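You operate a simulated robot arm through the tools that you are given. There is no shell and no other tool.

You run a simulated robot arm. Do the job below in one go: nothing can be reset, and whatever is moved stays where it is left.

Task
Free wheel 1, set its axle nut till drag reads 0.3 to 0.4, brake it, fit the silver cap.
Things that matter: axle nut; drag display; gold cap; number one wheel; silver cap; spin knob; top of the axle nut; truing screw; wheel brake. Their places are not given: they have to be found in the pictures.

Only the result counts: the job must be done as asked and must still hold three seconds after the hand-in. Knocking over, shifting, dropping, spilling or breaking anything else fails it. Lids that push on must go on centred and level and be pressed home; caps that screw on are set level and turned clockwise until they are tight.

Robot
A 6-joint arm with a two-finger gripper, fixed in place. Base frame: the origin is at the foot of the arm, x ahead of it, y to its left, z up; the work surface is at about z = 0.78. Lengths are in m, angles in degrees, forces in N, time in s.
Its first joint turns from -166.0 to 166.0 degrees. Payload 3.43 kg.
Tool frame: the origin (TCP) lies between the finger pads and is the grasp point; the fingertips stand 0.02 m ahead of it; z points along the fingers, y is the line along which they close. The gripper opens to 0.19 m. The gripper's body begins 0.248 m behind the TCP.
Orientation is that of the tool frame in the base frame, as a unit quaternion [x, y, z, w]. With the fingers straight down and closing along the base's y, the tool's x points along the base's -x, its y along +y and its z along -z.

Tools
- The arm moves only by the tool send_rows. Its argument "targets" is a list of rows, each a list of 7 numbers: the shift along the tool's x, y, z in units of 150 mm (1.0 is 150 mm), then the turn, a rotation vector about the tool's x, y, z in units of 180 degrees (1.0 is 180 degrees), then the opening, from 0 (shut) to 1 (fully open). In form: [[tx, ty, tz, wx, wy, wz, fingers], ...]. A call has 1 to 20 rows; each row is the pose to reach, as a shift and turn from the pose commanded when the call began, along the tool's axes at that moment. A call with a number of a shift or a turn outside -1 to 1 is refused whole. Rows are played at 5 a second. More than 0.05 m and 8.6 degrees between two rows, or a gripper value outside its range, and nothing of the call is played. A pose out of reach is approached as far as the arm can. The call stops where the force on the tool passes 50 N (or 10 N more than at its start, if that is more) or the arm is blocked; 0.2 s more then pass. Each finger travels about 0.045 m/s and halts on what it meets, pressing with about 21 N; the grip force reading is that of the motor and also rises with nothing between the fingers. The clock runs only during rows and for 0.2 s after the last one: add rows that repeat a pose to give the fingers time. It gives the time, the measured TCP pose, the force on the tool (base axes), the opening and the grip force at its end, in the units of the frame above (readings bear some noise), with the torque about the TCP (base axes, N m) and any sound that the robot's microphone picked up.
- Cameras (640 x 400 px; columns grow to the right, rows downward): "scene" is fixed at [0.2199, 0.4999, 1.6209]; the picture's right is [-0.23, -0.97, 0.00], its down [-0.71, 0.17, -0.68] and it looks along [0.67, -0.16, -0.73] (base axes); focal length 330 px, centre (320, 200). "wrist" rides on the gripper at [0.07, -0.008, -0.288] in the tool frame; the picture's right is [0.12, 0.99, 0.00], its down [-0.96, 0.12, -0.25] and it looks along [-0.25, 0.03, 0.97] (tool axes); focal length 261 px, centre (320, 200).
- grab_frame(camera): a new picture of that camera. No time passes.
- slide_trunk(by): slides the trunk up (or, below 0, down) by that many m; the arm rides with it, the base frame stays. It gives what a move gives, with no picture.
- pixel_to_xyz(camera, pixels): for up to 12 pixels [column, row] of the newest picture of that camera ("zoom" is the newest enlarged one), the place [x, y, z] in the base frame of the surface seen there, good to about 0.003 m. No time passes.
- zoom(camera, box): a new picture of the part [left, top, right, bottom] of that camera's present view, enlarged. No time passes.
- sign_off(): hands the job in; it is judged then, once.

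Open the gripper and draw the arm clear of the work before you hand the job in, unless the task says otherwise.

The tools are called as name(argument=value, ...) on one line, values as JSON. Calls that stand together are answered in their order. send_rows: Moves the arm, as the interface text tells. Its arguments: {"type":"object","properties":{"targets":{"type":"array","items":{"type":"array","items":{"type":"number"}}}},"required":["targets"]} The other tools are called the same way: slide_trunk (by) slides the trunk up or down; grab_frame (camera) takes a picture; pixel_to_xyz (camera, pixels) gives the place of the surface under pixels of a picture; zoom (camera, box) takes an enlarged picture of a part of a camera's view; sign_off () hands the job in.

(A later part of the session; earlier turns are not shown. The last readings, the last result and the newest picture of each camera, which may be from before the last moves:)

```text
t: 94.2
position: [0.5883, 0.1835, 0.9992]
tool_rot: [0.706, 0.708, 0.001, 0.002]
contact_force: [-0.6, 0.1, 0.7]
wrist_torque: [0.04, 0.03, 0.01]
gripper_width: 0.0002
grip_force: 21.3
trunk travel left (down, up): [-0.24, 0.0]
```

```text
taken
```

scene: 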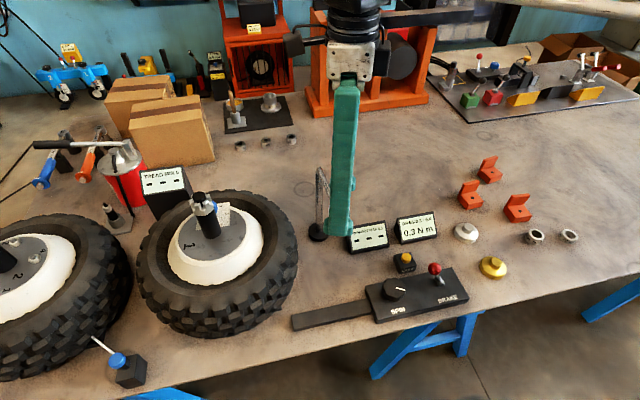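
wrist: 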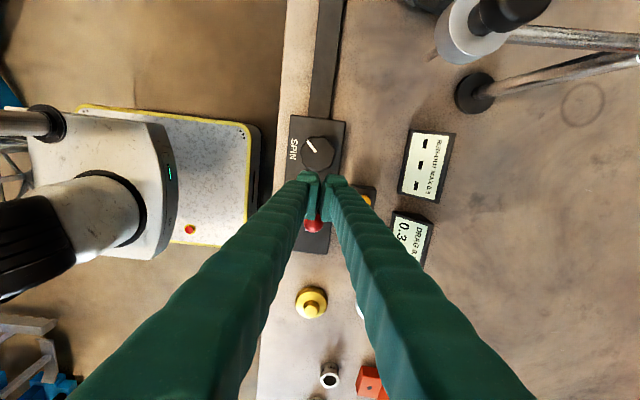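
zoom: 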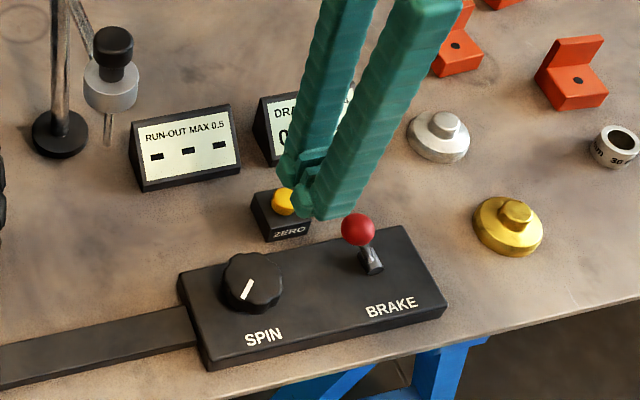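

The hand is at (0.588, 0.1835) at 90°, on the +y side of the ball. I lower to ball height and push the lever toward -y.

send_rows(targets=[[0, 0, 0.3, 0, 0, 0, 0], [0, 0, 0.6, 0, 0, 0, 0], [0, 0, 0.69, 0, 0, 0, 0], [-0.1, 0, 0.69, 0, 0, 0, 0], [-0.16, 0, 0.69, 0, 0, 0, 0], [-0.22, 0, 0.69, 0, 0, 0, 0], [-0.28, 0, 0.69, 0, 0, 0, 0], [-0.34, 0, 0.69, 0, 0, 0, 0], [-0.4, 0, 0.69, 0, 0, 0, 0], [-0.46, 0, 0.69, 0, 0, 0, 0], [-0.52, 0, 0.69, 0, 0, 0, 0], [-0.58, 0, 0.69, 0, 0, 0, 0], [-0.64, 0, 0.69, 0, 0, 0, 0], [-0.68, 0, 0.69, 0, 0, 0, 0]])

zoom(camera="scene", box=[340, 180, 500, 335])

```text
t: 97.2
position: [0.5869, 0.08, 0.896]
tool_rot: [0.706, 0.708, 0.0, 0.001]
contact_force: [-1.4, 5.8, -1.8]
wrist_torque: [0.06, 0.01, -0.11]
gripper_width: 0.0
grip_force: 20.6
trunk travel left (down, up): [-0.24, 0.0]
```

```text
2.58 times, centred on (420, 258) of scene
```

zoom: 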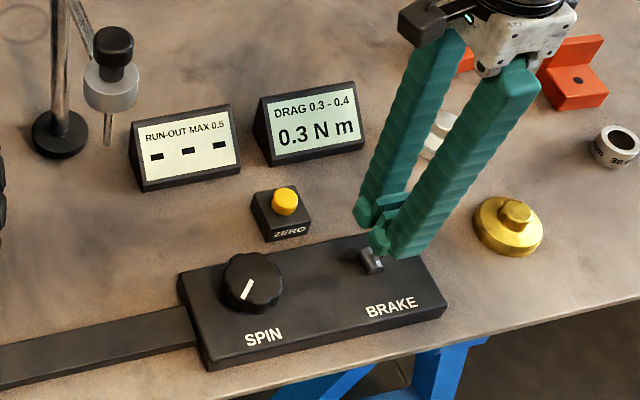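

The display still shows 0.3 N m, and the lever is being pushed with only ~6 N. I push a few mm more until it meets its stop.

send_rows(targets=[[-0.02, 0, 0, 0, 0, 0, 0], [-0.04, 0, 0, 0, 0, 0, 0], [-0.06, 0, 0, 0, 0, 0, 0], [-0.08, 0, 0, 0, 0, 0, 0], [-0.1, 0, 0, 0, 0, 0, 0]])

zoom(camera="scene", box=[340, 180, 500, 335])

```text
t: 97.8
position: [0.5878, 0.0803, 0.8962]
tool_rot: [0.708, 0.706, 0.002, -0.002]
contact_force: [-4.1, 40.7, -2.6]
wrist_torque: [0.38, -0.19, -0.28]
gripper_width: 0.006
grip_force: 34.5
trunk travel left (down, up): [-0.24, 0.0]
stopped in row 3: the force on the tool passed its limit at 56 N (the readings are from after the stop); the commanded pose is now the measured one
```

```text
2.58 times, centred on (420, 258) of scene
```

zoom: 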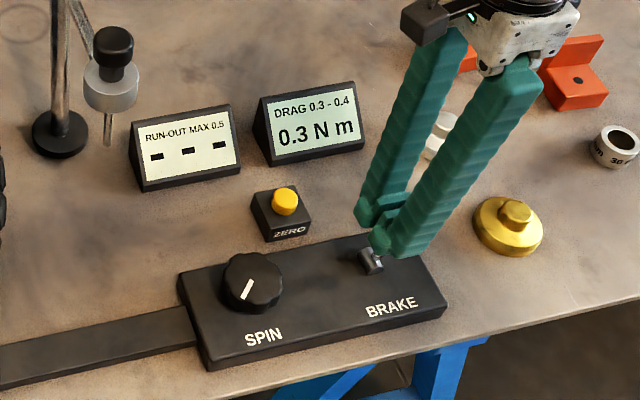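

The lever met its stop at over 50 N (the ball slightly parted the fingers). I back off to +y, rise and check the lever.

send_rows(targets=[[0.1, 0, 0, 0, 0, 0, 0], [0.3, 0, 0, 0, 0, 0, 0], [0.5, 0, 0, 0, 0, 0, 0], [0.5, 0, -0.3, 0, 0, 0, 0], [0.5, 0, -0.6, 0, 0, 0, 0], [0.5, 0, -0.9, 0, 0, 0, 0]])

zoom(camera="scene", box=[340, 180, 500, 335])

pixel_to_xyz(camera="zoom", pixels=[[405, 208], [375, 250]])

grab_frame(camera="scene")

```text
t: 99.2
position: [0.5882, 0.1496, 1.0316]
tool_rot: [0.708, 0.707, 0.001, -0.001]
contact_force: [0.7, 0.1, 0.7]
wrist_torque: [0.01, 0.08, -0.01]
gripper_width: 0.0002
grip_force: 33.9
trunk travel left (down, up): [-0.24, 0.0]
```

```text
2.58 times, centred on (420, 258) of scene
```

zoom: 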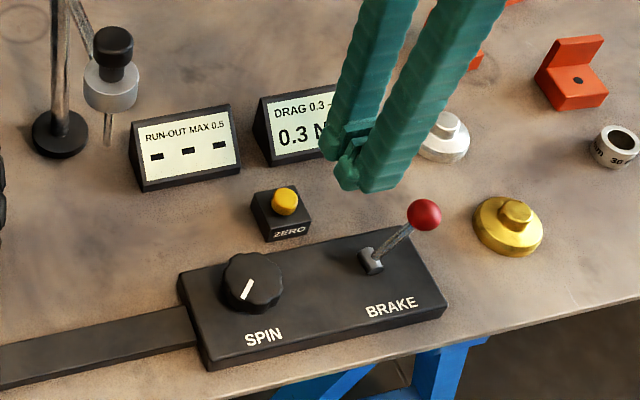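

```text
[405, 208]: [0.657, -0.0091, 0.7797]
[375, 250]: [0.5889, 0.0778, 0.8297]
```

```text
taken
```

scene: 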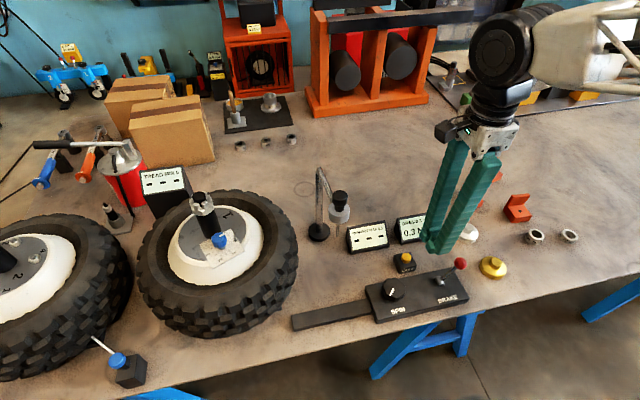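

The lever is back on the -y side (ball at (460,264) as originally), so wheel 1 is braked. Now I go over the silver cap at about (0.727, -0.084), opening the fingers.

send_rows(targets=[[-0.225, 0.137, 0, 0, 0, 0, 0.45], [-0.45, 0.275, 0, 0, 0, 0, 0.45], [-0.675, 0.412, 0, 0, 0, 0, 0.45], [-0.9, 0.55, 0, 0, 0, 0, 0.45], [-0.9, 0.55, 0, 0, 0, 0, 0.45]])

send_rows(targets=[[-0.22, 0.126, 0, 0, 0, 0, 0.45], [-0.44, 0.252, 0, 0, 0, 0, 0.45], [-0.66, 0.378, 0, 0, 0, 0, 0.45], [-0.66, 0.378, 0, 0, 0, 0, 0.45]])

grab_frame(camera="wrist")

zoom(camera="scene", box=[440, 205, 520, 290])

```text
t: 100.4
position: [0.6714, 0.0159, 1.0284]
tool_rot: [0.709, 0.706, 0.002, -0.001]
contact_force: [-0.3, -0.2, 0.4]
wrist_torque: [0.02, 0.03, -0.05]
gripper_width: 0.0855
grip_force: 0.1
trunk travel left (down, up): [-0.24, 0.0]
```

```text
t: 101.4
position: [0.7282, -0.0835, 1.0283]
tool_rot: [0.708, 0.706, 0.001, -0.001]
contact_force: [-0.1, 0.5, 0.1]
wrist_torque: [-0.01, 0.01, 0.02]
gripper_width: 0.0857
grip_force: 0.1
trunk travel left (down, up): [-0.24, 0.0]
```

```text
taken
```

wrist: 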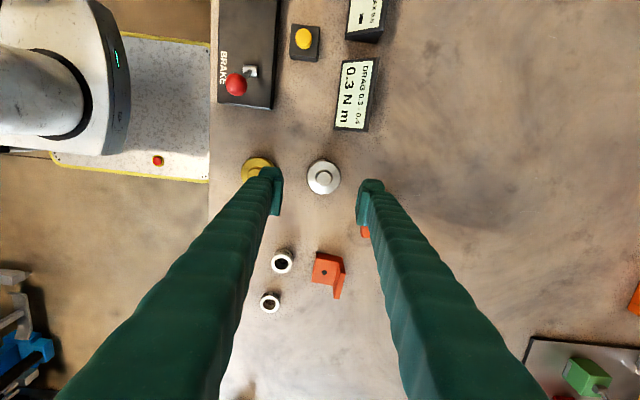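

```text
4.71 times, centred on (480, 248) of scene
```

zoom: 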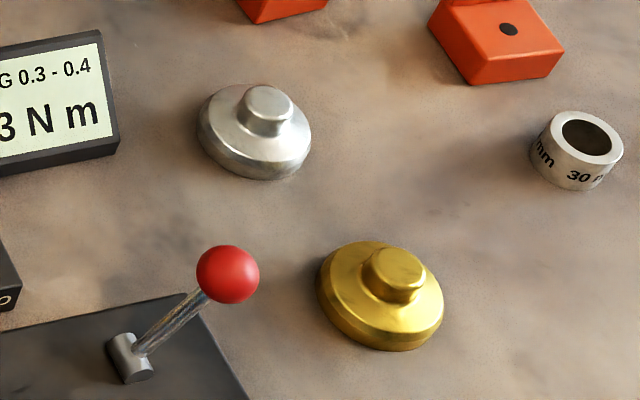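

Silver cap sits at wrist (323,177). I zoom and measure its boss, rim and height.

zoom(camera="wrist", box=[290, 150, 360, 206])

pixel_to_xyz(camera="zoom", pixels=[[310, 185], [290, 200], [240, 200], [200, 200], [400, 200], [310, 110], [310, 290], [160, 190], [460, 190], [310, 70], [310, 350]])

zoom(camera="scene", box=[446, 212, 486, 248])

pixel_to_xyz(camera="zoom", pixels=[[330, 130], [330, 200], [330, 230], [330, 260], [330, 290], [330, 310], [330, 330], [180, 200], [470, 230], [260, 200], [400, 180]])

```text
7.14 times, centred on (325, 178) of wrist
```

zoom: 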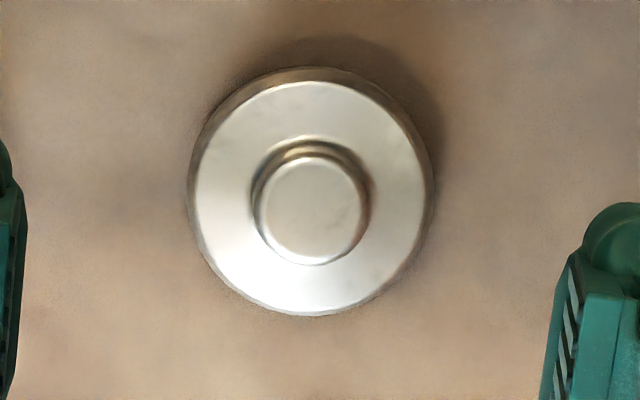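

```text
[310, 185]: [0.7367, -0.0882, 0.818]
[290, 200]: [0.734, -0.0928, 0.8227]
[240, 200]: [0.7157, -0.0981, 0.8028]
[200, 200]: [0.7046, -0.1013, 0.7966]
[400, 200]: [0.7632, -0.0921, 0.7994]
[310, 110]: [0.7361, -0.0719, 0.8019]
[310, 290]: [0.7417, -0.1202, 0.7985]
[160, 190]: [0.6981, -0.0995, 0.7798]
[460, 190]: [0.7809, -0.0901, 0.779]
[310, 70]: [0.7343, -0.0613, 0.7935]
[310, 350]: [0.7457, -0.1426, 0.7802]
```

```text
11.11 times, centred on (466, 230) of scene
```

zoom: 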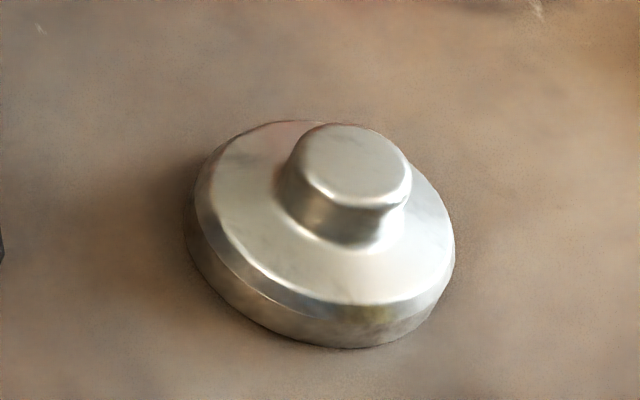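

```text
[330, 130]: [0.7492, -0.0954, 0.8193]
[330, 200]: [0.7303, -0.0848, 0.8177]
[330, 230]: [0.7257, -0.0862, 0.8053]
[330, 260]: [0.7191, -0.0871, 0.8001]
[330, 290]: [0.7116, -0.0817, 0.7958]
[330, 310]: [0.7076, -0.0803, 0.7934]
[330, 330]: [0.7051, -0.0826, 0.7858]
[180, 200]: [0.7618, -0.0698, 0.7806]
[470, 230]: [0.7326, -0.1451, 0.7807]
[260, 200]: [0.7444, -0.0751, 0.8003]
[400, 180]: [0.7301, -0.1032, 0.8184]
```

The cap centre is about (0.738, -0.095): rim ø ≈ 0.07 up to z ≈ 0.80, boss ø ≈ 0.03 up to z ≈ 0.82. I check nearby objects' positions before descending.

grab_frame(camera="scene")

pixel_to_xyz(camera="scene", pixels=[[517, 200], [505, 210], [530, 215], [535, 236], [432, 240], [470, 195], [470, 180], [325, 200], [340, 195], [320, 170]])

pixel_to_xyz(camera="wrist", pixels=[[325, 258], [340, 290], [366, 233], [352, 130], [370, 125]])

```text
taken
```

scene: 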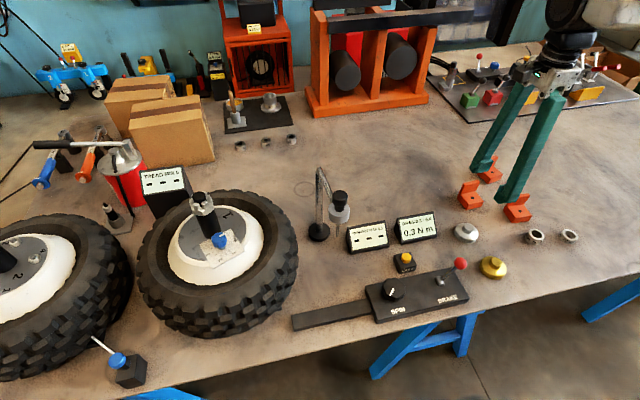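

```text
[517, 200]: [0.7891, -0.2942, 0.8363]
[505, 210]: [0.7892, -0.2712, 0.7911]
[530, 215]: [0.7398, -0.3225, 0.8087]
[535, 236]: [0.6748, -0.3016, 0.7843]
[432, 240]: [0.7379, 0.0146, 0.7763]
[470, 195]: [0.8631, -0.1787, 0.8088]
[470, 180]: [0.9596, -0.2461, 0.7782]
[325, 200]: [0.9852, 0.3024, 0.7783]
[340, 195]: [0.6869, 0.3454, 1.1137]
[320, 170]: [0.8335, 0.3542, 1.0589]
```

```text
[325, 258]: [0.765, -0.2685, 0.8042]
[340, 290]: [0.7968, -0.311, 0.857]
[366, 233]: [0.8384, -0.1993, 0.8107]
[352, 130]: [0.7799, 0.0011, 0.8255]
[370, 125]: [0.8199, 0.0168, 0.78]
```

The surroundings are clear of the cap (note the dial gauge top at (0.687, 0.345, 1.114) for later travel). I descend to z ≈ 0.90 above the cap, opening to 0.07 m.

send_rows(targets=[[-0.04, 0.03, 0.28, 0, 0, 0, 0.37], [-0.077, 0.065, 0.56, 0, 0, 0, 0.37], [-0.077, 0.065, 0.8, 0, 0, 0, 0.37], [-0.077, 0.065, 0.8, 0, 0, 0, 0.37]])

grab_frame(camera="wrist")

zoom(camera="wrist", box=[270, 150, 370, 230])

```text
t: 102.4
position: [0.7372, -0.095, 0.9102]
tool_rot: [0.708, 0.706, 0.001, -0.001]
contact_force: [0.0, 0.3, -0.2]
wrist_torque: [0.01, 0.03, 0.0]
gripper_width: 0.0703
grip_force: 0.1
trunk travel left (down, up): [-0.24, 0.0]
```

```text
taken
```

wrist: 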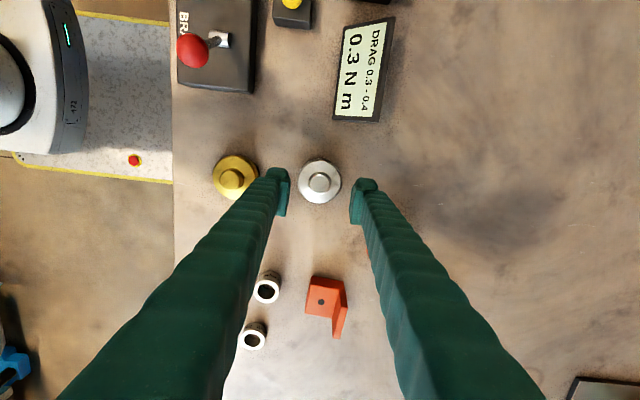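

```text
5.00 times, centred on (320, 190) of wrist
```

zoom: 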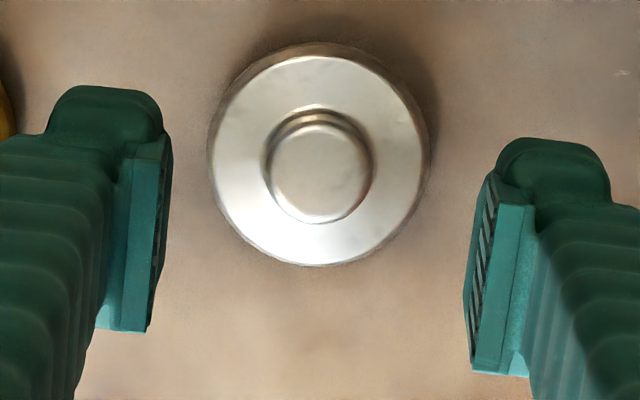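

The boss centre appears at (320,184.6), about 3 mm toward -y from the tool axis. I double-check with surface coordinates from this closer view.

pixel_to_xyz(camera="zoom", pixels=[[320, 173], [300, 173], [340, 173], [320, 150], [320, 195], [320, 50], [320, 262], [213, 160], [426, 160], [240, 160], [400, 160], [320, 80]])

```text
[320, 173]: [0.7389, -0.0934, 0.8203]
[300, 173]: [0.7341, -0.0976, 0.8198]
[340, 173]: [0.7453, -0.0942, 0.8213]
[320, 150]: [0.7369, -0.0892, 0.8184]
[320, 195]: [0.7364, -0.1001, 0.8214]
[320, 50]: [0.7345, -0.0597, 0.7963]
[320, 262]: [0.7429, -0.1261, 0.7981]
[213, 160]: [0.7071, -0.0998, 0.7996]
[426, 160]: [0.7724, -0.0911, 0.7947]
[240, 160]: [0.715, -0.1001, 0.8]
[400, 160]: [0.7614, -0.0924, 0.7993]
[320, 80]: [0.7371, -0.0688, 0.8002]
```

The cap centre is (0.739, -0.095 to -0.097). I nudge to it and descend so the fingertips stay just above the rim (TCP z ≈ 0.823), then close on the boss.

send_rows(targets=[[-0.01, 0.008, 0.25, 0, 0, 0, 0.37], [-0.01, 0.008, 0.45, 0, 0, 0, 0.37], [-0.01, 0.008, 0.54, 0, 0, 0, 0.37], [-0.01, 0.008, 0.575, 0, 0, 0, 0.37], [-0.01, 0.008, 0.575, 0, 0, 0, 0.37]])

zoom(camera="scene", box=[430, 190, 510, 260])

zoom(camera="wrist", box=[270, 150, 370, 230])

```text
t: 103.6
position: [0.7392, -0.096, 0.8238]
tool_rot: [0.709, 0.706, 0.002, -0.001]
contact_force: [1.0, 0.9, 0.4]
wrist_torque: [0.04, -0.01, -0.01]
gripper_width: 0.0707
grip_force: 0.1
trunk travel left (down, up): [-0.24, 0.0]
```

```text
5.71 times, centred on (470, 225) of scene
```

zoom: 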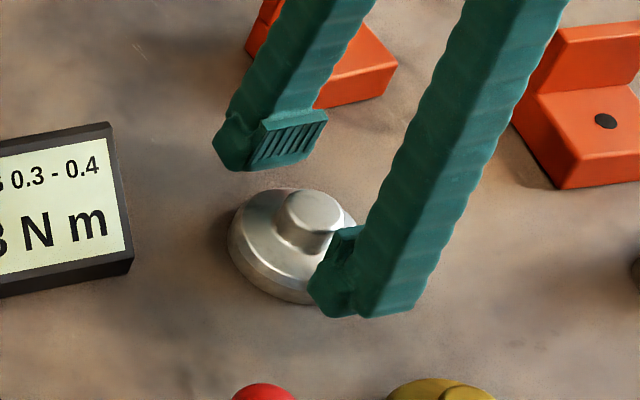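

```text
5.00 times, centred on (320, 190) of wrist
```

zoom: 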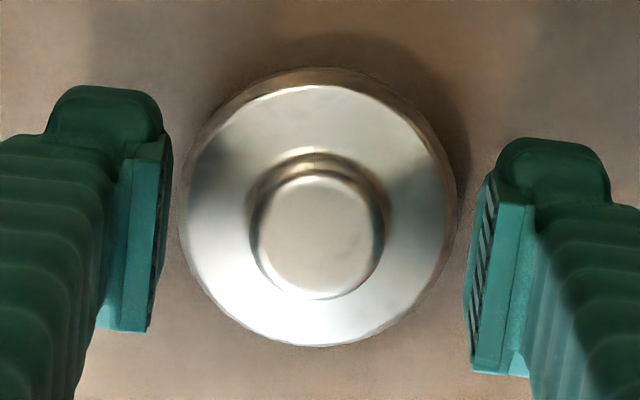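

The boss is within ~2 mm of the tool axis and the tips are just above the rim. I nudge 1.5 mm to -y and close on the boss.

send_rows(targets=[[-0.01, 0, 0, 0, 0, 0, 0.37], [-0.01, 0, 0, 0, 0, 0, 0.3], [-0.01, 0, 0, 0, 0, 0, 0.25], [-0.01, 0, 0, 0, 0, 0, 0.2], [-0.01, 0, 0, 0, 0, 0, 0.15], [-0.01, 0, 0, 0, 0, 0, 0.12], [-0.01, 0, 0, 0, 0, 0, 0.12], [-0.01, 0, 0, 0, 0, 0, 0.12]])

zoom(camera="wrist", box=[270, 150, 370, 230])

```text
t: 105.4
position: [0.7388, -0.0956, 0.8244]
tool_rot: [0.709, 0.706, 0.003, -0.001]
contact_force: [-0.2, 0.3, -0.2]
wrist_torque: [0.01, 0.02, 0.03]
gripper_width: 0.0284
grip_force: 21.1
trunk travel left (down, up): [-0.24, 0.0]
```

```text
5.00 times, centred on (320, 190) of wrist
```

zoom: 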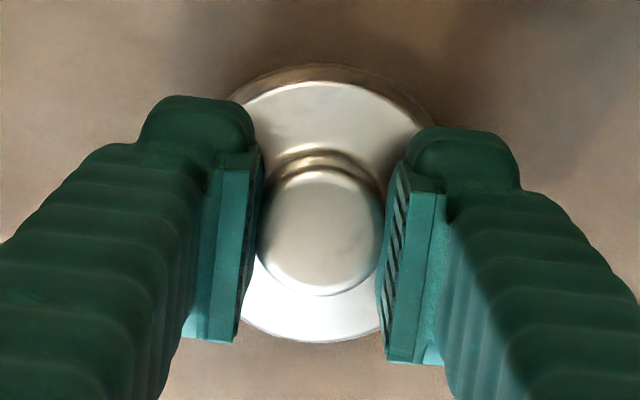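

The boss is gripped at 0.0284 m and centred. I lift the cap straight up.

send_rows(targets=[[0, 0, -0.1, 0, 0, 0, 0.1], [0, 0, -0.3, 0, 0, 0, 0.1], [0, 0, -0.55, 0, 0, 0, 0.1], [0, 0, -0.8, 0, 0, 0, 0.1], [0, 0, -1.0, 0, 0, 0, 0.1]])

grab_frame(camera="scene")

zoom(camera="scene", box=[420, 130, 540, 230])

```text
t: 106.6
position: [0.7382, -0.0959, 0.9756]
tool_rot: [0.708, 0.706, 0.002, -0.001]
contact_force: [-0.1, -0.1, -0.7]
wrist_torque: [0.05, 0.06, 0.0]
gripper_width: 0.0283
grip_force: 21.0
trunk travel left (down, up): [-0.24, 0.0]
```

```text
taken
```

scene: 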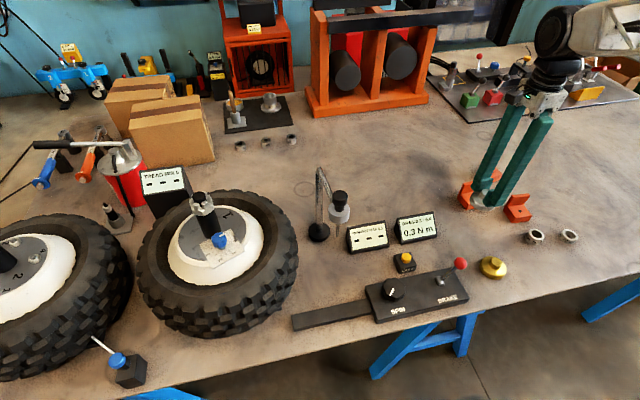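

```text
4.00 times, centred on (480, 180) of scene
```

zoom: 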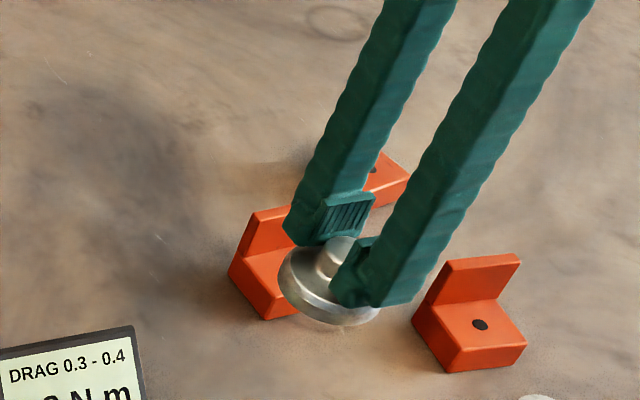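

The cap is held level. I keep lifting to about z = 1.22.

send_rows(targets=[[0, 0, -0.25, 0, 0, 0, 0.1], [0, 0, -0.5, 0, 0, 0, 0.1], [0, 0, -0.75, 0, 0, 0, 0.1], [0, 0, -1.0, 0, 0, 0, 0.1]])

send_rows(targets=[[0, 0, -0.25, 0, 0, 0, 0.1], [0, 0, -0.5, 0, 0, 0, 0.1], [0, 0, -0.63, 0, 0, 0, 0.1], [0.25, 0, -0.63, 0, 0, 0, 0.1], [0.5, 0, -0.63, 0, 0, 0, 0.1], [0.75, 0, -0.63, 0, 0, 0, 0.1], [1.0, 0, -0.63, 0, 0, 0, 0.1]])

send_rows(targets=[[0.25, 0, 0, 0, 0, 0, 0.1], [0.5, 0, 0, 0, 0, 0, 0.1], [0.75, 0, 0, 0, 0, 0, 0.1], [1.0, 0, 0, 0, 0, 0, 0.1]])

grab_frame(camera="scene")

grab_frame(camera="wrist")

```text
t: 107.6
position: [0.7368, -0.1002, 1.1266]
tool_rot: [0.708, 0.706, 0.001, -0.002]
contact_force: [0.3, -0.2, -1.7]
wrist_torque: [0.01, 0.05, 0.02]
gripper_width: 0.0286
grip_force: 20.8
trunk travel left (down, up): [-0.24, 0.0]
```

```text
t: 109.2
position: [0.7373, 0.05, 1.2208]
tool_rot: [0.708, 0.706, 0.002, -0.001]
contact_force: [-0.7, -0.4, -1.5]
wrist_torque: [0.11, -0.02, -0.02]
gripper_width: 0.0283
grip_force: 21.3
trunk travel left (down, up): [-0.24, 0.0]
```

```text
t: 110.2
position: [0.7376, 0.2, 1.2218]
tool_rot: [0.708, 0.706, 0.003, -0.001]
contact_force: [-0.3, 0.1, -0.8]
wrist_torque: [0.1, 0.0, 0.02]
gripper_width: 0.0283
grip_force: 20.7
trunk travel left (down, up): [-0.24, 0.0]
```

```text
taken
```

scene: 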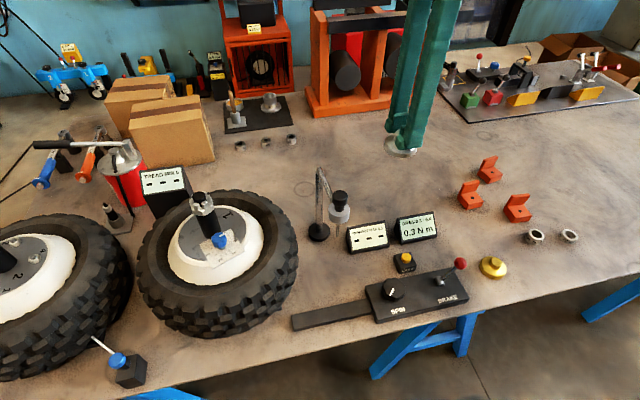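

```text
taken
```

wrist: 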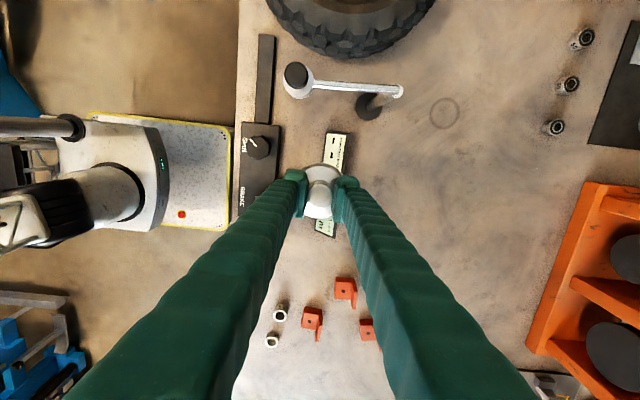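

The cap travels level at z ≈ 1.22. I check the dial gauge's height along the route before crossing it.

pixel_to_xyz(camera="wrist", pixels=[[296, 75], [320, 86], [350, 89], [380, 92], [398, 93], [375, 105], [305, 90]])

zoom(camera="wrist", box=[280, 140, 370, 230])

```text
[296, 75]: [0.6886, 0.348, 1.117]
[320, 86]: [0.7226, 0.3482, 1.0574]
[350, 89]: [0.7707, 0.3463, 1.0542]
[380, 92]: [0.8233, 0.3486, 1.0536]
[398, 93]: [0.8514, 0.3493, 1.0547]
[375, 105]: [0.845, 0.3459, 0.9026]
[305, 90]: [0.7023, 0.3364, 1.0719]
```

```text
4.44 times, centred on (325, 185) of wrist
```

zoom: 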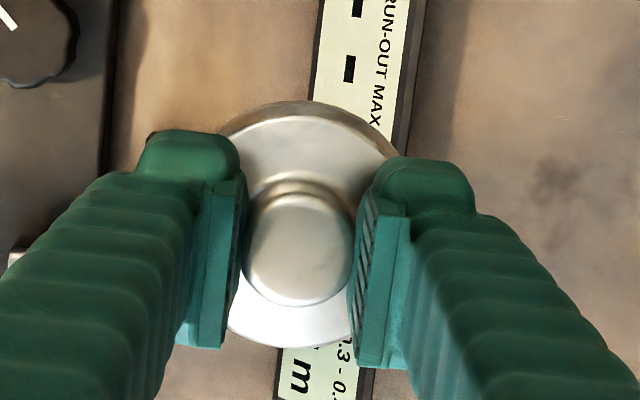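

The gauge peaks at 1.117, 6 cm under the cap. I continue in +y, dropping slightly to z ≈ 1.20 near the nut for reach.

send_rows(targets=[[0.25, 0, 0, 0, 0, 0, 0.1], [0.5, 0, 0, 0, 0, 0, 0.1], [0.75, 0, 0, 0, 0, 0, 0.1], [1.0, 0, 0, 0, 0, 0, 0.1]])

send_rows(targets=[[0.25, 0, 0, 0, 0, 0, 0.1], [0.5, 0, 0, 0, 0, 0, 0.1], [0.75, 0.03, 0.05, 0, 0, 0, 0.1], [1.0, 0.06, 0.13, 0, 0, 0, 0.1]])

grab_frame(camera="wrist")

grab_frame(camera="scene")

```text
t: 111.2
position: [0.7395, 0.3505, 1.2213]
tool_rot: [0.708, 0.706, 0.002, 0.0]
contact_force: [-0.9, -0.6, 0.2]
wrist_torque: [0.12, -0.03, -0.02]
gripper_width: 0.0283
grip_force: 20.5
trunk travel left (down, up): [-0.24, 0.0]
```

```text
t: 112.2
position: [0.7456, 0.503, 1.2022]
tool_rot: [0.709, 0.706, 0.001, 0.0]
contact_force: [0.4, 0.0, -0.5]
wrist_torque: [0.15, -0.06, 0.0]
gripper_width: 0.0282
grip_force: 21.2
trunk travel left (down, up): [-0.24, 0.0]
```

```text
taken
```

wrist: 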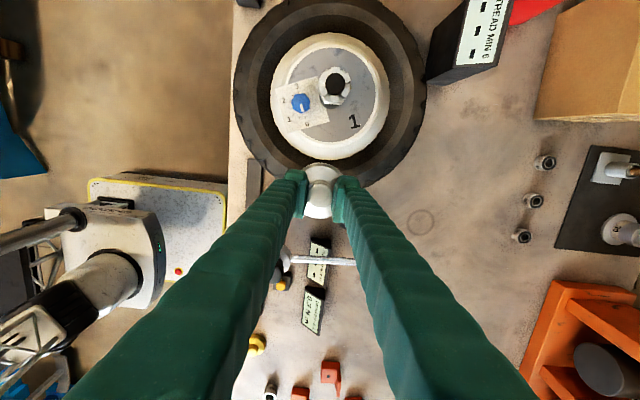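

```text
taken
```

scene: 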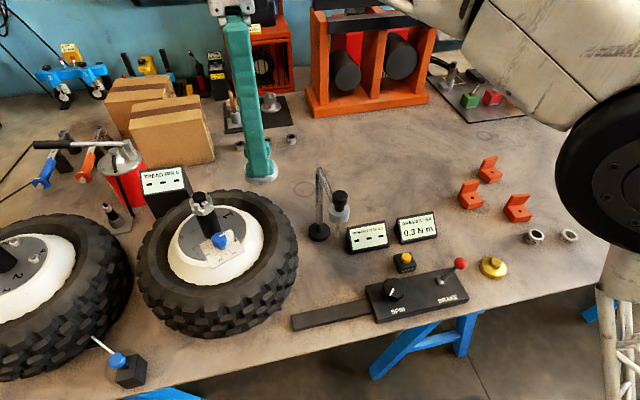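

The drag display still shows 0.3 N m. I zoom on the nut and on the held cap to fix their centres for alignment.

zoom(camera="wrist", box=[300, 50, 370, 120])

pixel_to_xyz(camera="zoom", pixels=[[310, 190], [270, 190], [350, 190], [310, 150], [310, 230], [290, 170], [330, 210]])

zoom(camera="wrist", box=[280, 150, 360, 230])

pixel_to_xyz(camera="zoom", pixels=[[320, 240], [300, 240], [340, 240], [320, 210], [320, 270], [320, 120], [320, 335]])

```text
5.71 times, centred on (335, 85) of wrist
```

zoom: 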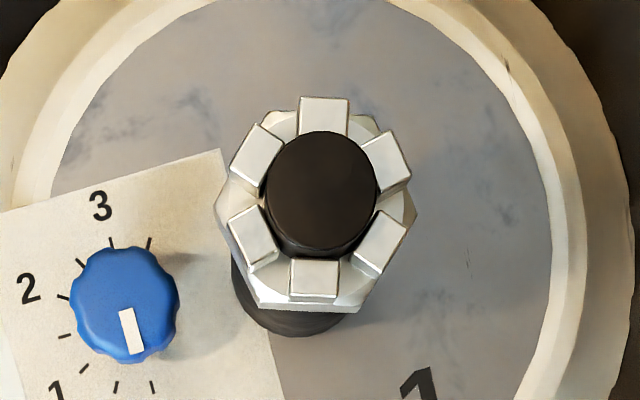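

```text
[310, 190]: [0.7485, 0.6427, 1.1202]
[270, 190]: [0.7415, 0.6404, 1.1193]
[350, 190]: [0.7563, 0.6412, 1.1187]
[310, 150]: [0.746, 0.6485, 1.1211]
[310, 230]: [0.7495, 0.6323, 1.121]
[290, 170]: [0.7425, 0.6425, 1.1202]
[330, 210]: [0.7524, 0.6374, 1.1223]
```

```text
5.00 times, centred on (320, 190) of wrist
```

zoom: 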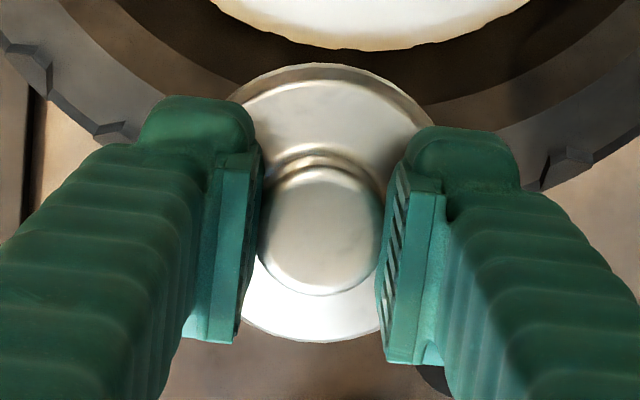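

```text
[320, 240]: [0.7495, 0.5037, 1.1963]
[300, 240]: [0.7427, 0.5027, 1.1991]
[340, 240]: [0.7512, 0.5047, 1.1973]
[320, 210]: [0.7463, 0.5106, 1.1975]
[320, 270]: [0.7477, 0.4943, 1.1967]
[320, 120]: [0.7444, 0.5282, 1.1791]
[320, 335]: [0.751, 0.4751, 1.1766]
```

Nut centre ≈ (0.7503, 0.641), held cap centre ≈ (0.747, 0.505): the needed shift is about (+0.003, +0.135). I move over the nut at this height.

send_rows(targets=[[0.25, 0.005, 0, 0, 0, 0, 0.1], [0.5, 0.01, 0, 0, 0, 0, 0.1], [0.75, 0.015, 0, 0, 0, 0, 0.1], [0.9, 0.02, 0, 0, 0, 0, 0.1], [0.9, 0.02, 0, 0, 0, 0, 0.1]])

grab_frame(camera="wrist")

zoom(camera="scene", box=[150, 130, 270, 250])

zoom(camera="wrist", box=[280, 150, 360, 230])

```text
t: 113.4
position: [0.7522, 0.6394, 1.2023]
tool_rot: [0.708, 0.706, 0.002, -0.001]
contact_force: [0.4, 0.8, -1.0]
wrist_torque: [-0.07, 0.0, -0.02]
gripper_width: 0.0281
grip_force: 21.3
trunk travel left (down, up): [-0.24, 0.0]
```

```text
taken
```

wrist: 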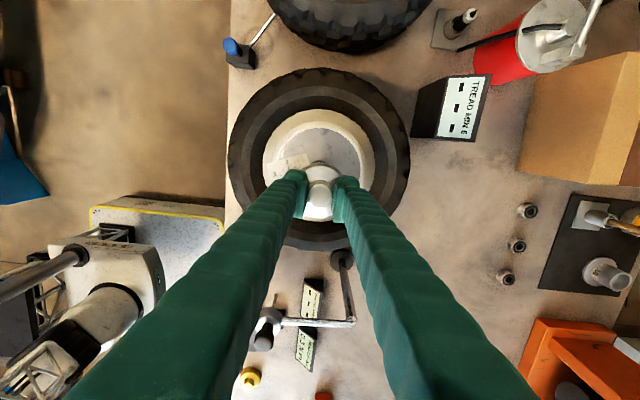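

```text
3.33 times, centred on (210, 190) of scene
```

zoom: 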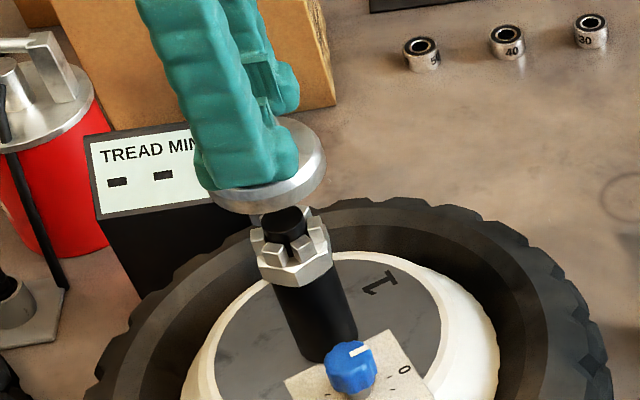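

```text
5.00 times, centred on (320, 190) of wrist
```

zoom: 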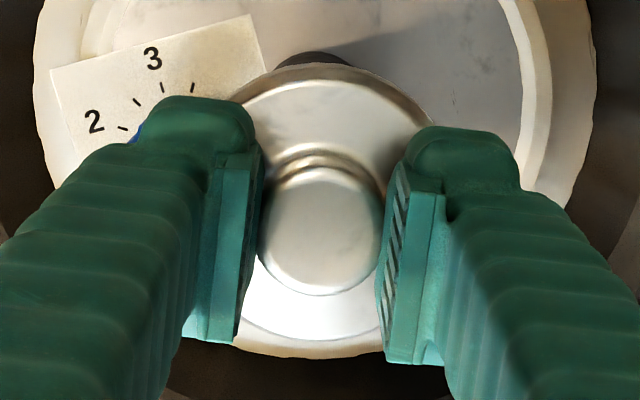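

The cap hangs just above the nut. I verify its centring from the scene view by measuring the rim and axle points.

zoom(camera="scene", box=[190, 160, 240, 220])

pixel_to_xyz(camera="zoom", pixels=[[440, 160], [380, 190], [300, 215], [210, 205], [430, 120], [310, 260], [320, 250], [295, 260], [340, 262]])

pixel_to_xyz(camera="wrist", pixels=[[320, 196], [320, 192], [320, 200], [317, 196], [323, 196], [320, 170], [305, 175], [335, 172], [320, 215]])

```text
6.67 times, centred on (215, 190) of scene
```

zoom: 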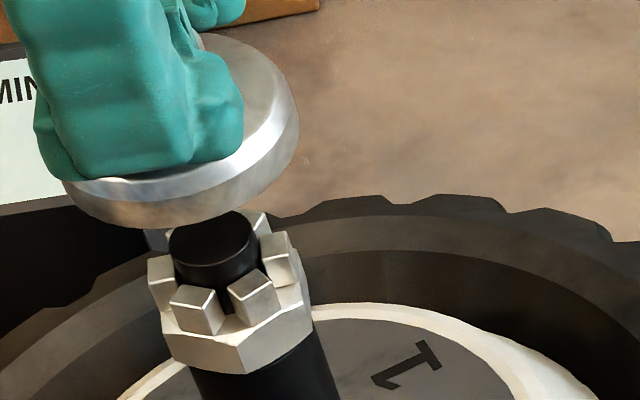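

```text
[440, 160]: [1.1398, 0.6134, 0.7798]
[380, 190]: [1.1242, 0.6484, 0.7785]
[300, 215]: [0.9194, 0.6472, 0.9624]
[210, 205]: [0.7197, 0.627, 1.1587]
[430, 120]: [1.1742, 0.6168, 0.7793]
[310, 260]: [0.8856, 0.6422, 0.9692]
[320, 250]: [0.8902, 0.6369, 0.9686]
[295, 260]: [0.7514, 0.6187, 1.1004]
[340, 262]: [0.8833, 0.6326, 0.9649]
```

```text
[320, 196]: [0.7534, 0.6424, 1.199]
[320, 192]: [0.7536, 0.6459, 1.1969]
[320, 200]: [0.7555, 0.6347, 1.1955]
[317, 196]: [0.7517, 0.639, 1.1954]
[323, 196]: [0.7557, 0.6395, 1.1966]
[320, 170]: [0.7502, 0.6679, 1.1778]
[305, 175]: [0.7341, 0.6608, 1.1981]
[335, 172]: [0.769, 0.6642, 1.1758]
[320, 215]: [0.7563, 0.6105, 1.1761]
```

Estimates of the cap centre differ by ~3 mm, so I sample many rim points in the scene zoom to fit its circle, plus the axle for reference.

zoom(camera="scene", box=[190, 160, 240, 220])

pixel_to_xyz(camera="zoom", pixels=[[90, 203], [115, 212], [140, 217], [165, 217], [190, 211], [215, 200], [240, 185], [260, 170], [275, 153], [287, 135], [294, 115], [280, 85]])

pixel_to_xyz(camera="zoom", pixels=[[255, 60], [265, 70], [275, 80], [285, 95], [212, 225], [212, 238], [195, 240], [230, 235], [190, 250], [205, 262], [225, 258], [240, 250]])

```text
6.67 times, centred on (215, 190) of scene
```

zoom: 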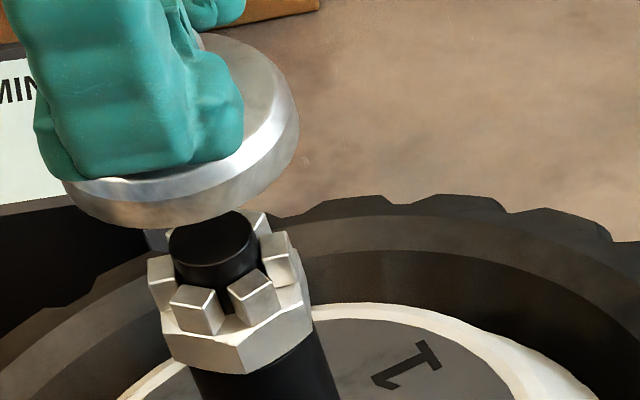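

```text
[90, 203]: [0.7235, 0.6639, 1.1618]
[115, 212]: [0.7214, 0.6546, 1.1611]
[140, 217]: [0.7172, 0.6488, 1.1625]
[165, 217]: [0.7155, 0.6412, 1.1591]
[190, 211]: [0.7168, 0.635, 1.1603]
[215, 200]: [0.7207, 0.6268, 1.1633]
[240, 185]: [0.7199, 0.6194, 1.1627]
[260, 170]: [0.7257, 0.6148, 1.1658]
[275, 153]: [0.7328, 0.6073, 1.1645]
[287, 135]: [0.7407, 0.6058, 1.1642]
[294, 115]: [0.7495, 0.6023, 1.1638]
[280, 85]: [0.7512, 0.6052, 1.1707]
```

```text
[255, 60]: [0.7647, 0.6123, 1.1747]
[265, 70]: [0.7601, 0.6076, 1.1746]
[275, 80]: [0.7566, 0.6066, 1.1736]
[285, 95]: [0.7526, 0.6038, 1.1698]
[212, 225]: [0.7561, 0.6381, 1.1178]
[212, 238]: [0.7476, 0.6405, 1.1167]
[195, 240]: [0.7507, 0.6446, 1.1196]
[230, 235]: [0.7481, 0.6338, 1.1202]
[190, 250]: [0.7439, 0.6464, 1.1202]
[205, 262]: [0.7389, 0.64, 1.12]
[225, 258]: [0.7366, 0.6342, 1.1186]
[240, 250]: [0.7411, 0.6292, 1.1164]
```

The rim fits a circle centred at about (0.7503, 0.6388), and the axle lies at ≈ (0.7497, 0.640): ~1 mm apart. I nudge +1 mm in y and lower until just above the axle top.

send_rows(targets=[[0.008, -0.003, 0.05, 0, 0, 0, 0.1], [0.008, -0.003, 0.1, 0, 0, 0, 0.1], [0.008, -0.003, 0.15, 0, 0, 0, 0.1], [0.008, -0.003, 0.2, 0, 0, 0, 0.1], [0.008, -0.003, 0.2, 0, 0, 0, 0.1]])

zoom(camera="scene", box=[180, 160, 240, 220])

```text
t: 114.6
position: [0.7508, 0.6392, 1.173]
tool_rot: [0.708, 0.706, 0.002, -0.001]
contact_force: [-0.2, -0.1, -2.1]
wrist_torque: [-0.02, -0.03, -0.01]
gripper_width: 0.0282
grip_force: 20.8
trunk travel left (down, up): [-0.24, 0.0]
```

```text
6.67 times, centred on (210, 190) of scene
```

zoom: 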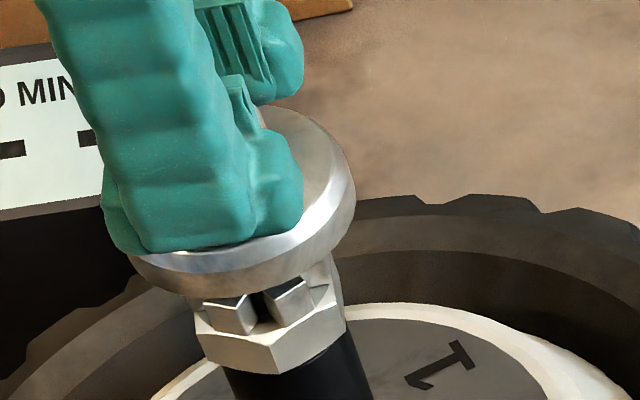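

The cap bottom is ~8 mm above the axle and looks centred over the nut. I lower in small steps while watching for contact force.

send_rows(targets=[[0, 0, 0.02, 0, 0, 0, 0.1], [0, 0, 0.04, 0, 0, 0, 0.1], [0, 0, 0.06, 0, 0, 0, 0.1], [0, 0, 0.08, 0, 0, 0, 0.1], [0, 0, 0.1, 0, 0, 0, 0.1]])

zoom(camera="scene", box=[180, 160, 240, 220])

```text
t: 115.8
position: [0.7497, 0.6384, 1.1567]
tool_rot: [0.709, 0.706, 0.001, 0.0]
contact_force: [0.2, -0.6, -1.3]
wrist_torque: [0.01, -0.02, -0.04]
gripper_width: 0.0281
grip_force: 20.9
trunk travel left (down, up): [-0.24, 0.0]
```

```text
6.67 times, centred on (210, 190) of scene
```

zoom: 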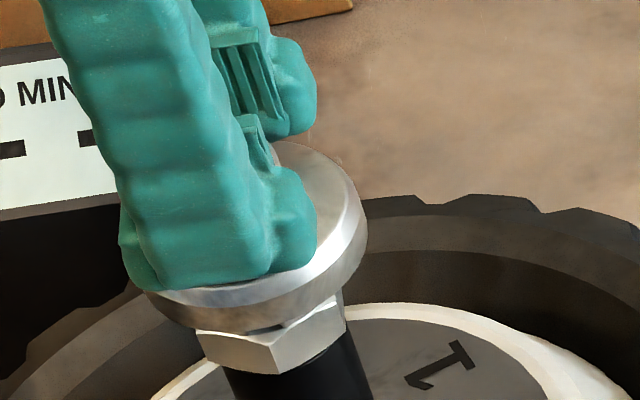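

The cap has slipped over the castellations with no contact force (axle top now inside). I keep lowering in small steps.

send_rows(targets=[[0, 0, 0.02, 0, 0, 0, 0.1], [0, 0, 0.04, 0, 0, 0, 0.1], [0, 0, 0.06, 0, 0, 0, 0.1]])

zoom(camera="scene", box=[180, 160, 240, 220])

```text
t: 116.6
position: [0.752, 0.6396, 1.1479]
tool_rot: [0.708, 0.706, 0.002, -0.001]
contact_force: [-0.3, -0.2, 0.1]
wrist_torque: [0.02, -0.04, 0.02]
gripper_width: 0.0281
grip_force: 21.3
trunk travel left (down, up): [-0.24, 0.0]
```

```text
6.67 times, centred on (210, 190) of scene
```

zoom: 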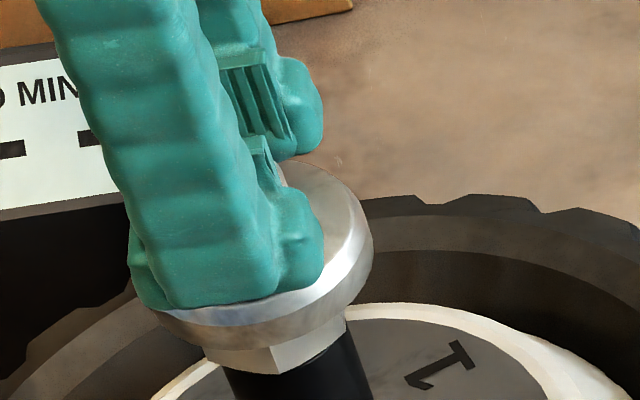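

At TCP z 1.148 the force is just starting to change (from -1.3 to 0.1 N). I continue slowly.

send_rows(targets=[[0, 0, 0.015, 0, 0, 0, 0.1], [0, 0, 0.03, 0, 0, 0, 0.1], [0, 0, 0.03, 0, 0, 0, 0.1]])

zoom(camera="scene", box=[180, 160, 240, 220])

```text
t: 117.4
position: [0.7506, 0.6379, 1.1435]
tool_rot: [0.708, 0.706, 0.003, -0.001]
contact_force: [0.0, 0.7, 3.9]
wrist_torque: [0.03, -0.06, -0.01]
gripper_width: 0.0282
grip_force: 21.0
trunk travel left (down, up): [-0.24, 0.0]
```

```text
6.67 times, centred on (210, 190) of scene
```

zoom: 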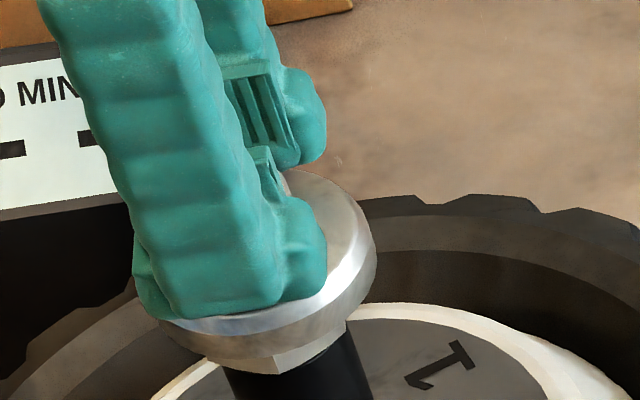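

Contact resistance has begun (about +5 N). I press down further in 1.5 mm steps.

send_rows(targets=[[0, 0, 0.01, 0, 0, 0, 0.08], [0, 0, 0.02, 0, 0, 0, 0.08], [0, 0, 0.03, 0, 0, 0, 0.08], [0, 0, 0.03, 0, 0, 0, 0.08]])

zoom(camera="scene", box=[180, 160, 240, 220])

```text
t: 118.4
position: [0.7512, 0.6383, 1.1391]
tool_rot: [0.708, 0.706, 0.002, 0.0]
contact_force: [9.1, 0.0, 21.6]
wrist_torque: [0.0, -0.2, 0.02]
gripper_width: 0.0293
grip_force: 21.0
trunk travel left (down, up): [-0.24, 0.0]
```

```text
6.67 times, centred on (210, 190) of scene
```

zoom: 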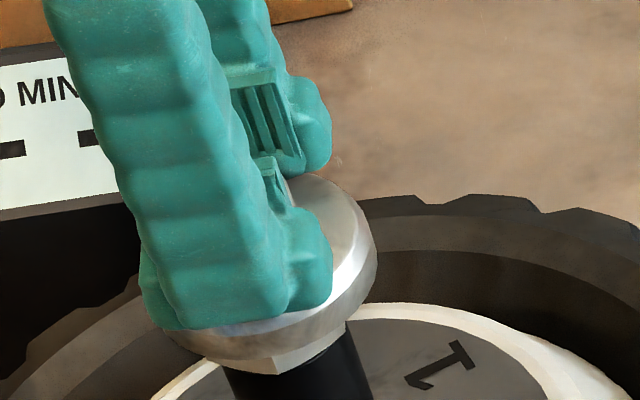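

The fingertips slid down the boss onto the rim at ~22 N; the cap itself has stopped moving. I relax the load, open the fingers, rise and inspect the cap.

send_rows(targets=[[0, 0, -0.007, 0, 0, 0, 0.08], [0, 0, -0.007, 0, 0, 0, 0.2], [0, 0, -0.007, 0, 0, 0, 0.3], [0, 0, -0.007, 0, 0, 0, 0.37], [0, 0, -0.02, 0, 0, 0, 0.37], [0, 0, -0.2, 0, 0, 0, 0.37], [0, 0, -0.4, 0, 0, 0, 0.37], [0, 0, -0.45, 0, 0, 0, 0.37]])

zoom(camera="scene", box=[170, 160, 250, 230])

zoom(camera="wrist", box=[270, 140, 370, 230])

```text
t: 120.2
position: [0.7498, 0.6371, 1.2068]
tool_rot: [0.708, 0.706, 0.002, -0.001]
contact_force: [-0.5, -0.8, -0.6]
wrist_torque: [-0.03, 0.01, 0.0]
gripper_width: 0.0702
grip_force: 0.0
trunk travel left (down, up): [-0.24, 0.0]
```

```text
5.71 times, centred on (210, 195) of scene
```

zoom: 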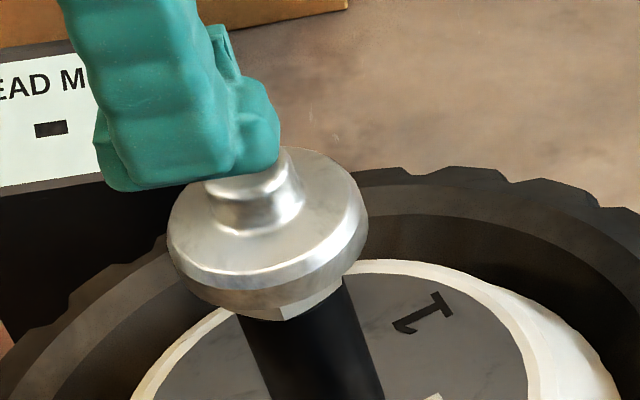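

```text
4.44 times, centred on (320, 185) of wrist
```

zoom: 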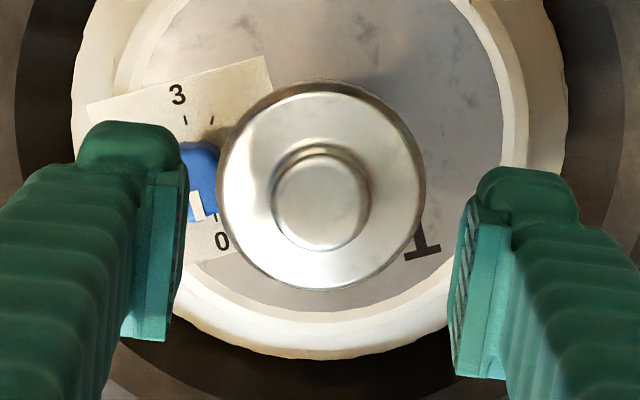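

The cap is on the nut. I measure points on its rim and boss to check height, level and centring.

pixel_to_xyz(camera="zoom", pixels=[[240, 190], [400, 190], [320, 110], [320, 275], [265, 130], [375, 130], [265, 245], [375, 245], [320, 203], [300, 203], [342, 203], [320, 185]])

pixel_to_xyz(camera="zoom", pixels=[[245, 195], [395, 185], [315, 115], [325, 270], [260, 140], [380, 135], [260, 240], [380, 240], [321, 220], [218, 185], [424, 185], [310, 205]])

zoom(camera="scene", box=[180, 180, 240, 230])

pixel_to_xyz(camera="zoom", pixels=[[200, 220], [230, 240], [260, 235], [300, 235], [340, 220], [370, 190], [290, 290], [300, 305], [260, 280], [240, 290], [390, 200], [380, 170]])

```text
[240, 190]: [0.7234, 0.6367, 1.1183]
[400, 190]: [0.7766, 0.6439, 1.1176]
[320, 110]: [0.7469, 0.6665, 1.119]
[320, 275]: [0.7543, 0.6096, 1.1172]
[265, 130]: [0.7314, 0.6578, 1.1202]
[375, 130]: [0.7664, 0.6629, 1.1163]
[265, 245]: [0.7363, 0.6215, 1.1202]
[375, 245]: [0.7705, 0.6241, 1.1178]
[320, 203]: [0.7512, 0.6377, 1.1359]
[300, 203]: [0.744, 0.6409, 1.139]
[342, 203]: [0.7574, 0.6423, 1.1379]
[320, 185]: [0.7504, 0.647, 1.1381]
```

```text
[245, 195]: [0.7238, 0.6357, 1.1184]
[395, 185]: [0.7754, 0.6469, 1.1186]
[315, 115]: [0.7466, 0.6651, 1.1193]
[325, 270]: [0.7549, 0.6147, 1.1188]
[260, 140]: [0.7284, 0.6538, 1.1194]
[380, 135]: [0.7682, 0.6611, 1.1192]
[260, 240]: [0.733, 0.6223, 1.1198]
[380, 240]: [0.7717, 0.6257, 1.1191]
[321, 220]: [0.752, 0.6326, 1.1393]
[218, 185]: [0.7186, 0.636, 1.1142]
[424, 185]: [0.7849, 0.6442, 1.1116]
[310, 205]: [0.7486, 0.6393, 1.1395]
```

```text
8.00 times, centred on (210, 205) of scene
```

zoom: 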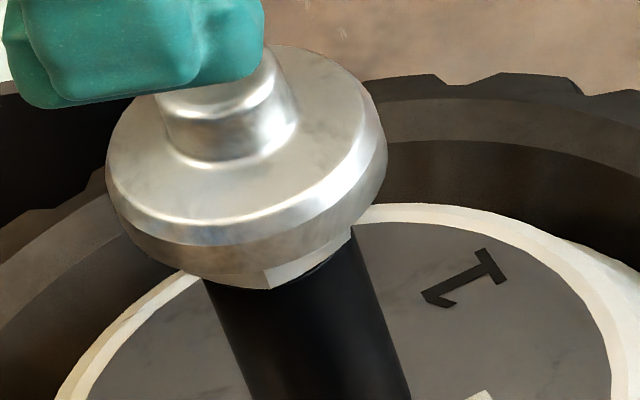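

```text
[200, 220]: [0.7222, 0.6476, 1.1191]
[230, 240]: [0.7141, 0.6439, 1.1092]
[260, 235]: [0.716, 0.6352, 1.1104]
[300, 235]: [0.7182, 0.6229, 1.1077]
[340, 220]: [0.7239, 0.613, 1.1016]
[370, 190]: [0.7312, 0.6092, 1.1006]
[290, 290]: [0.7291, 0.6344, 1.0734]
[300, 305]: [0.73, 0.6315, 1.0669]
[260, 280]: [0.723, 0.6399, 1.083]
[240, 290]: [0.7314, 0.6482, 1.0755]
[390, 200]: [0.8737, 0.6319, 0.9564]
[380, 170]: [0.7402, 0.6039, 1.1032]
```

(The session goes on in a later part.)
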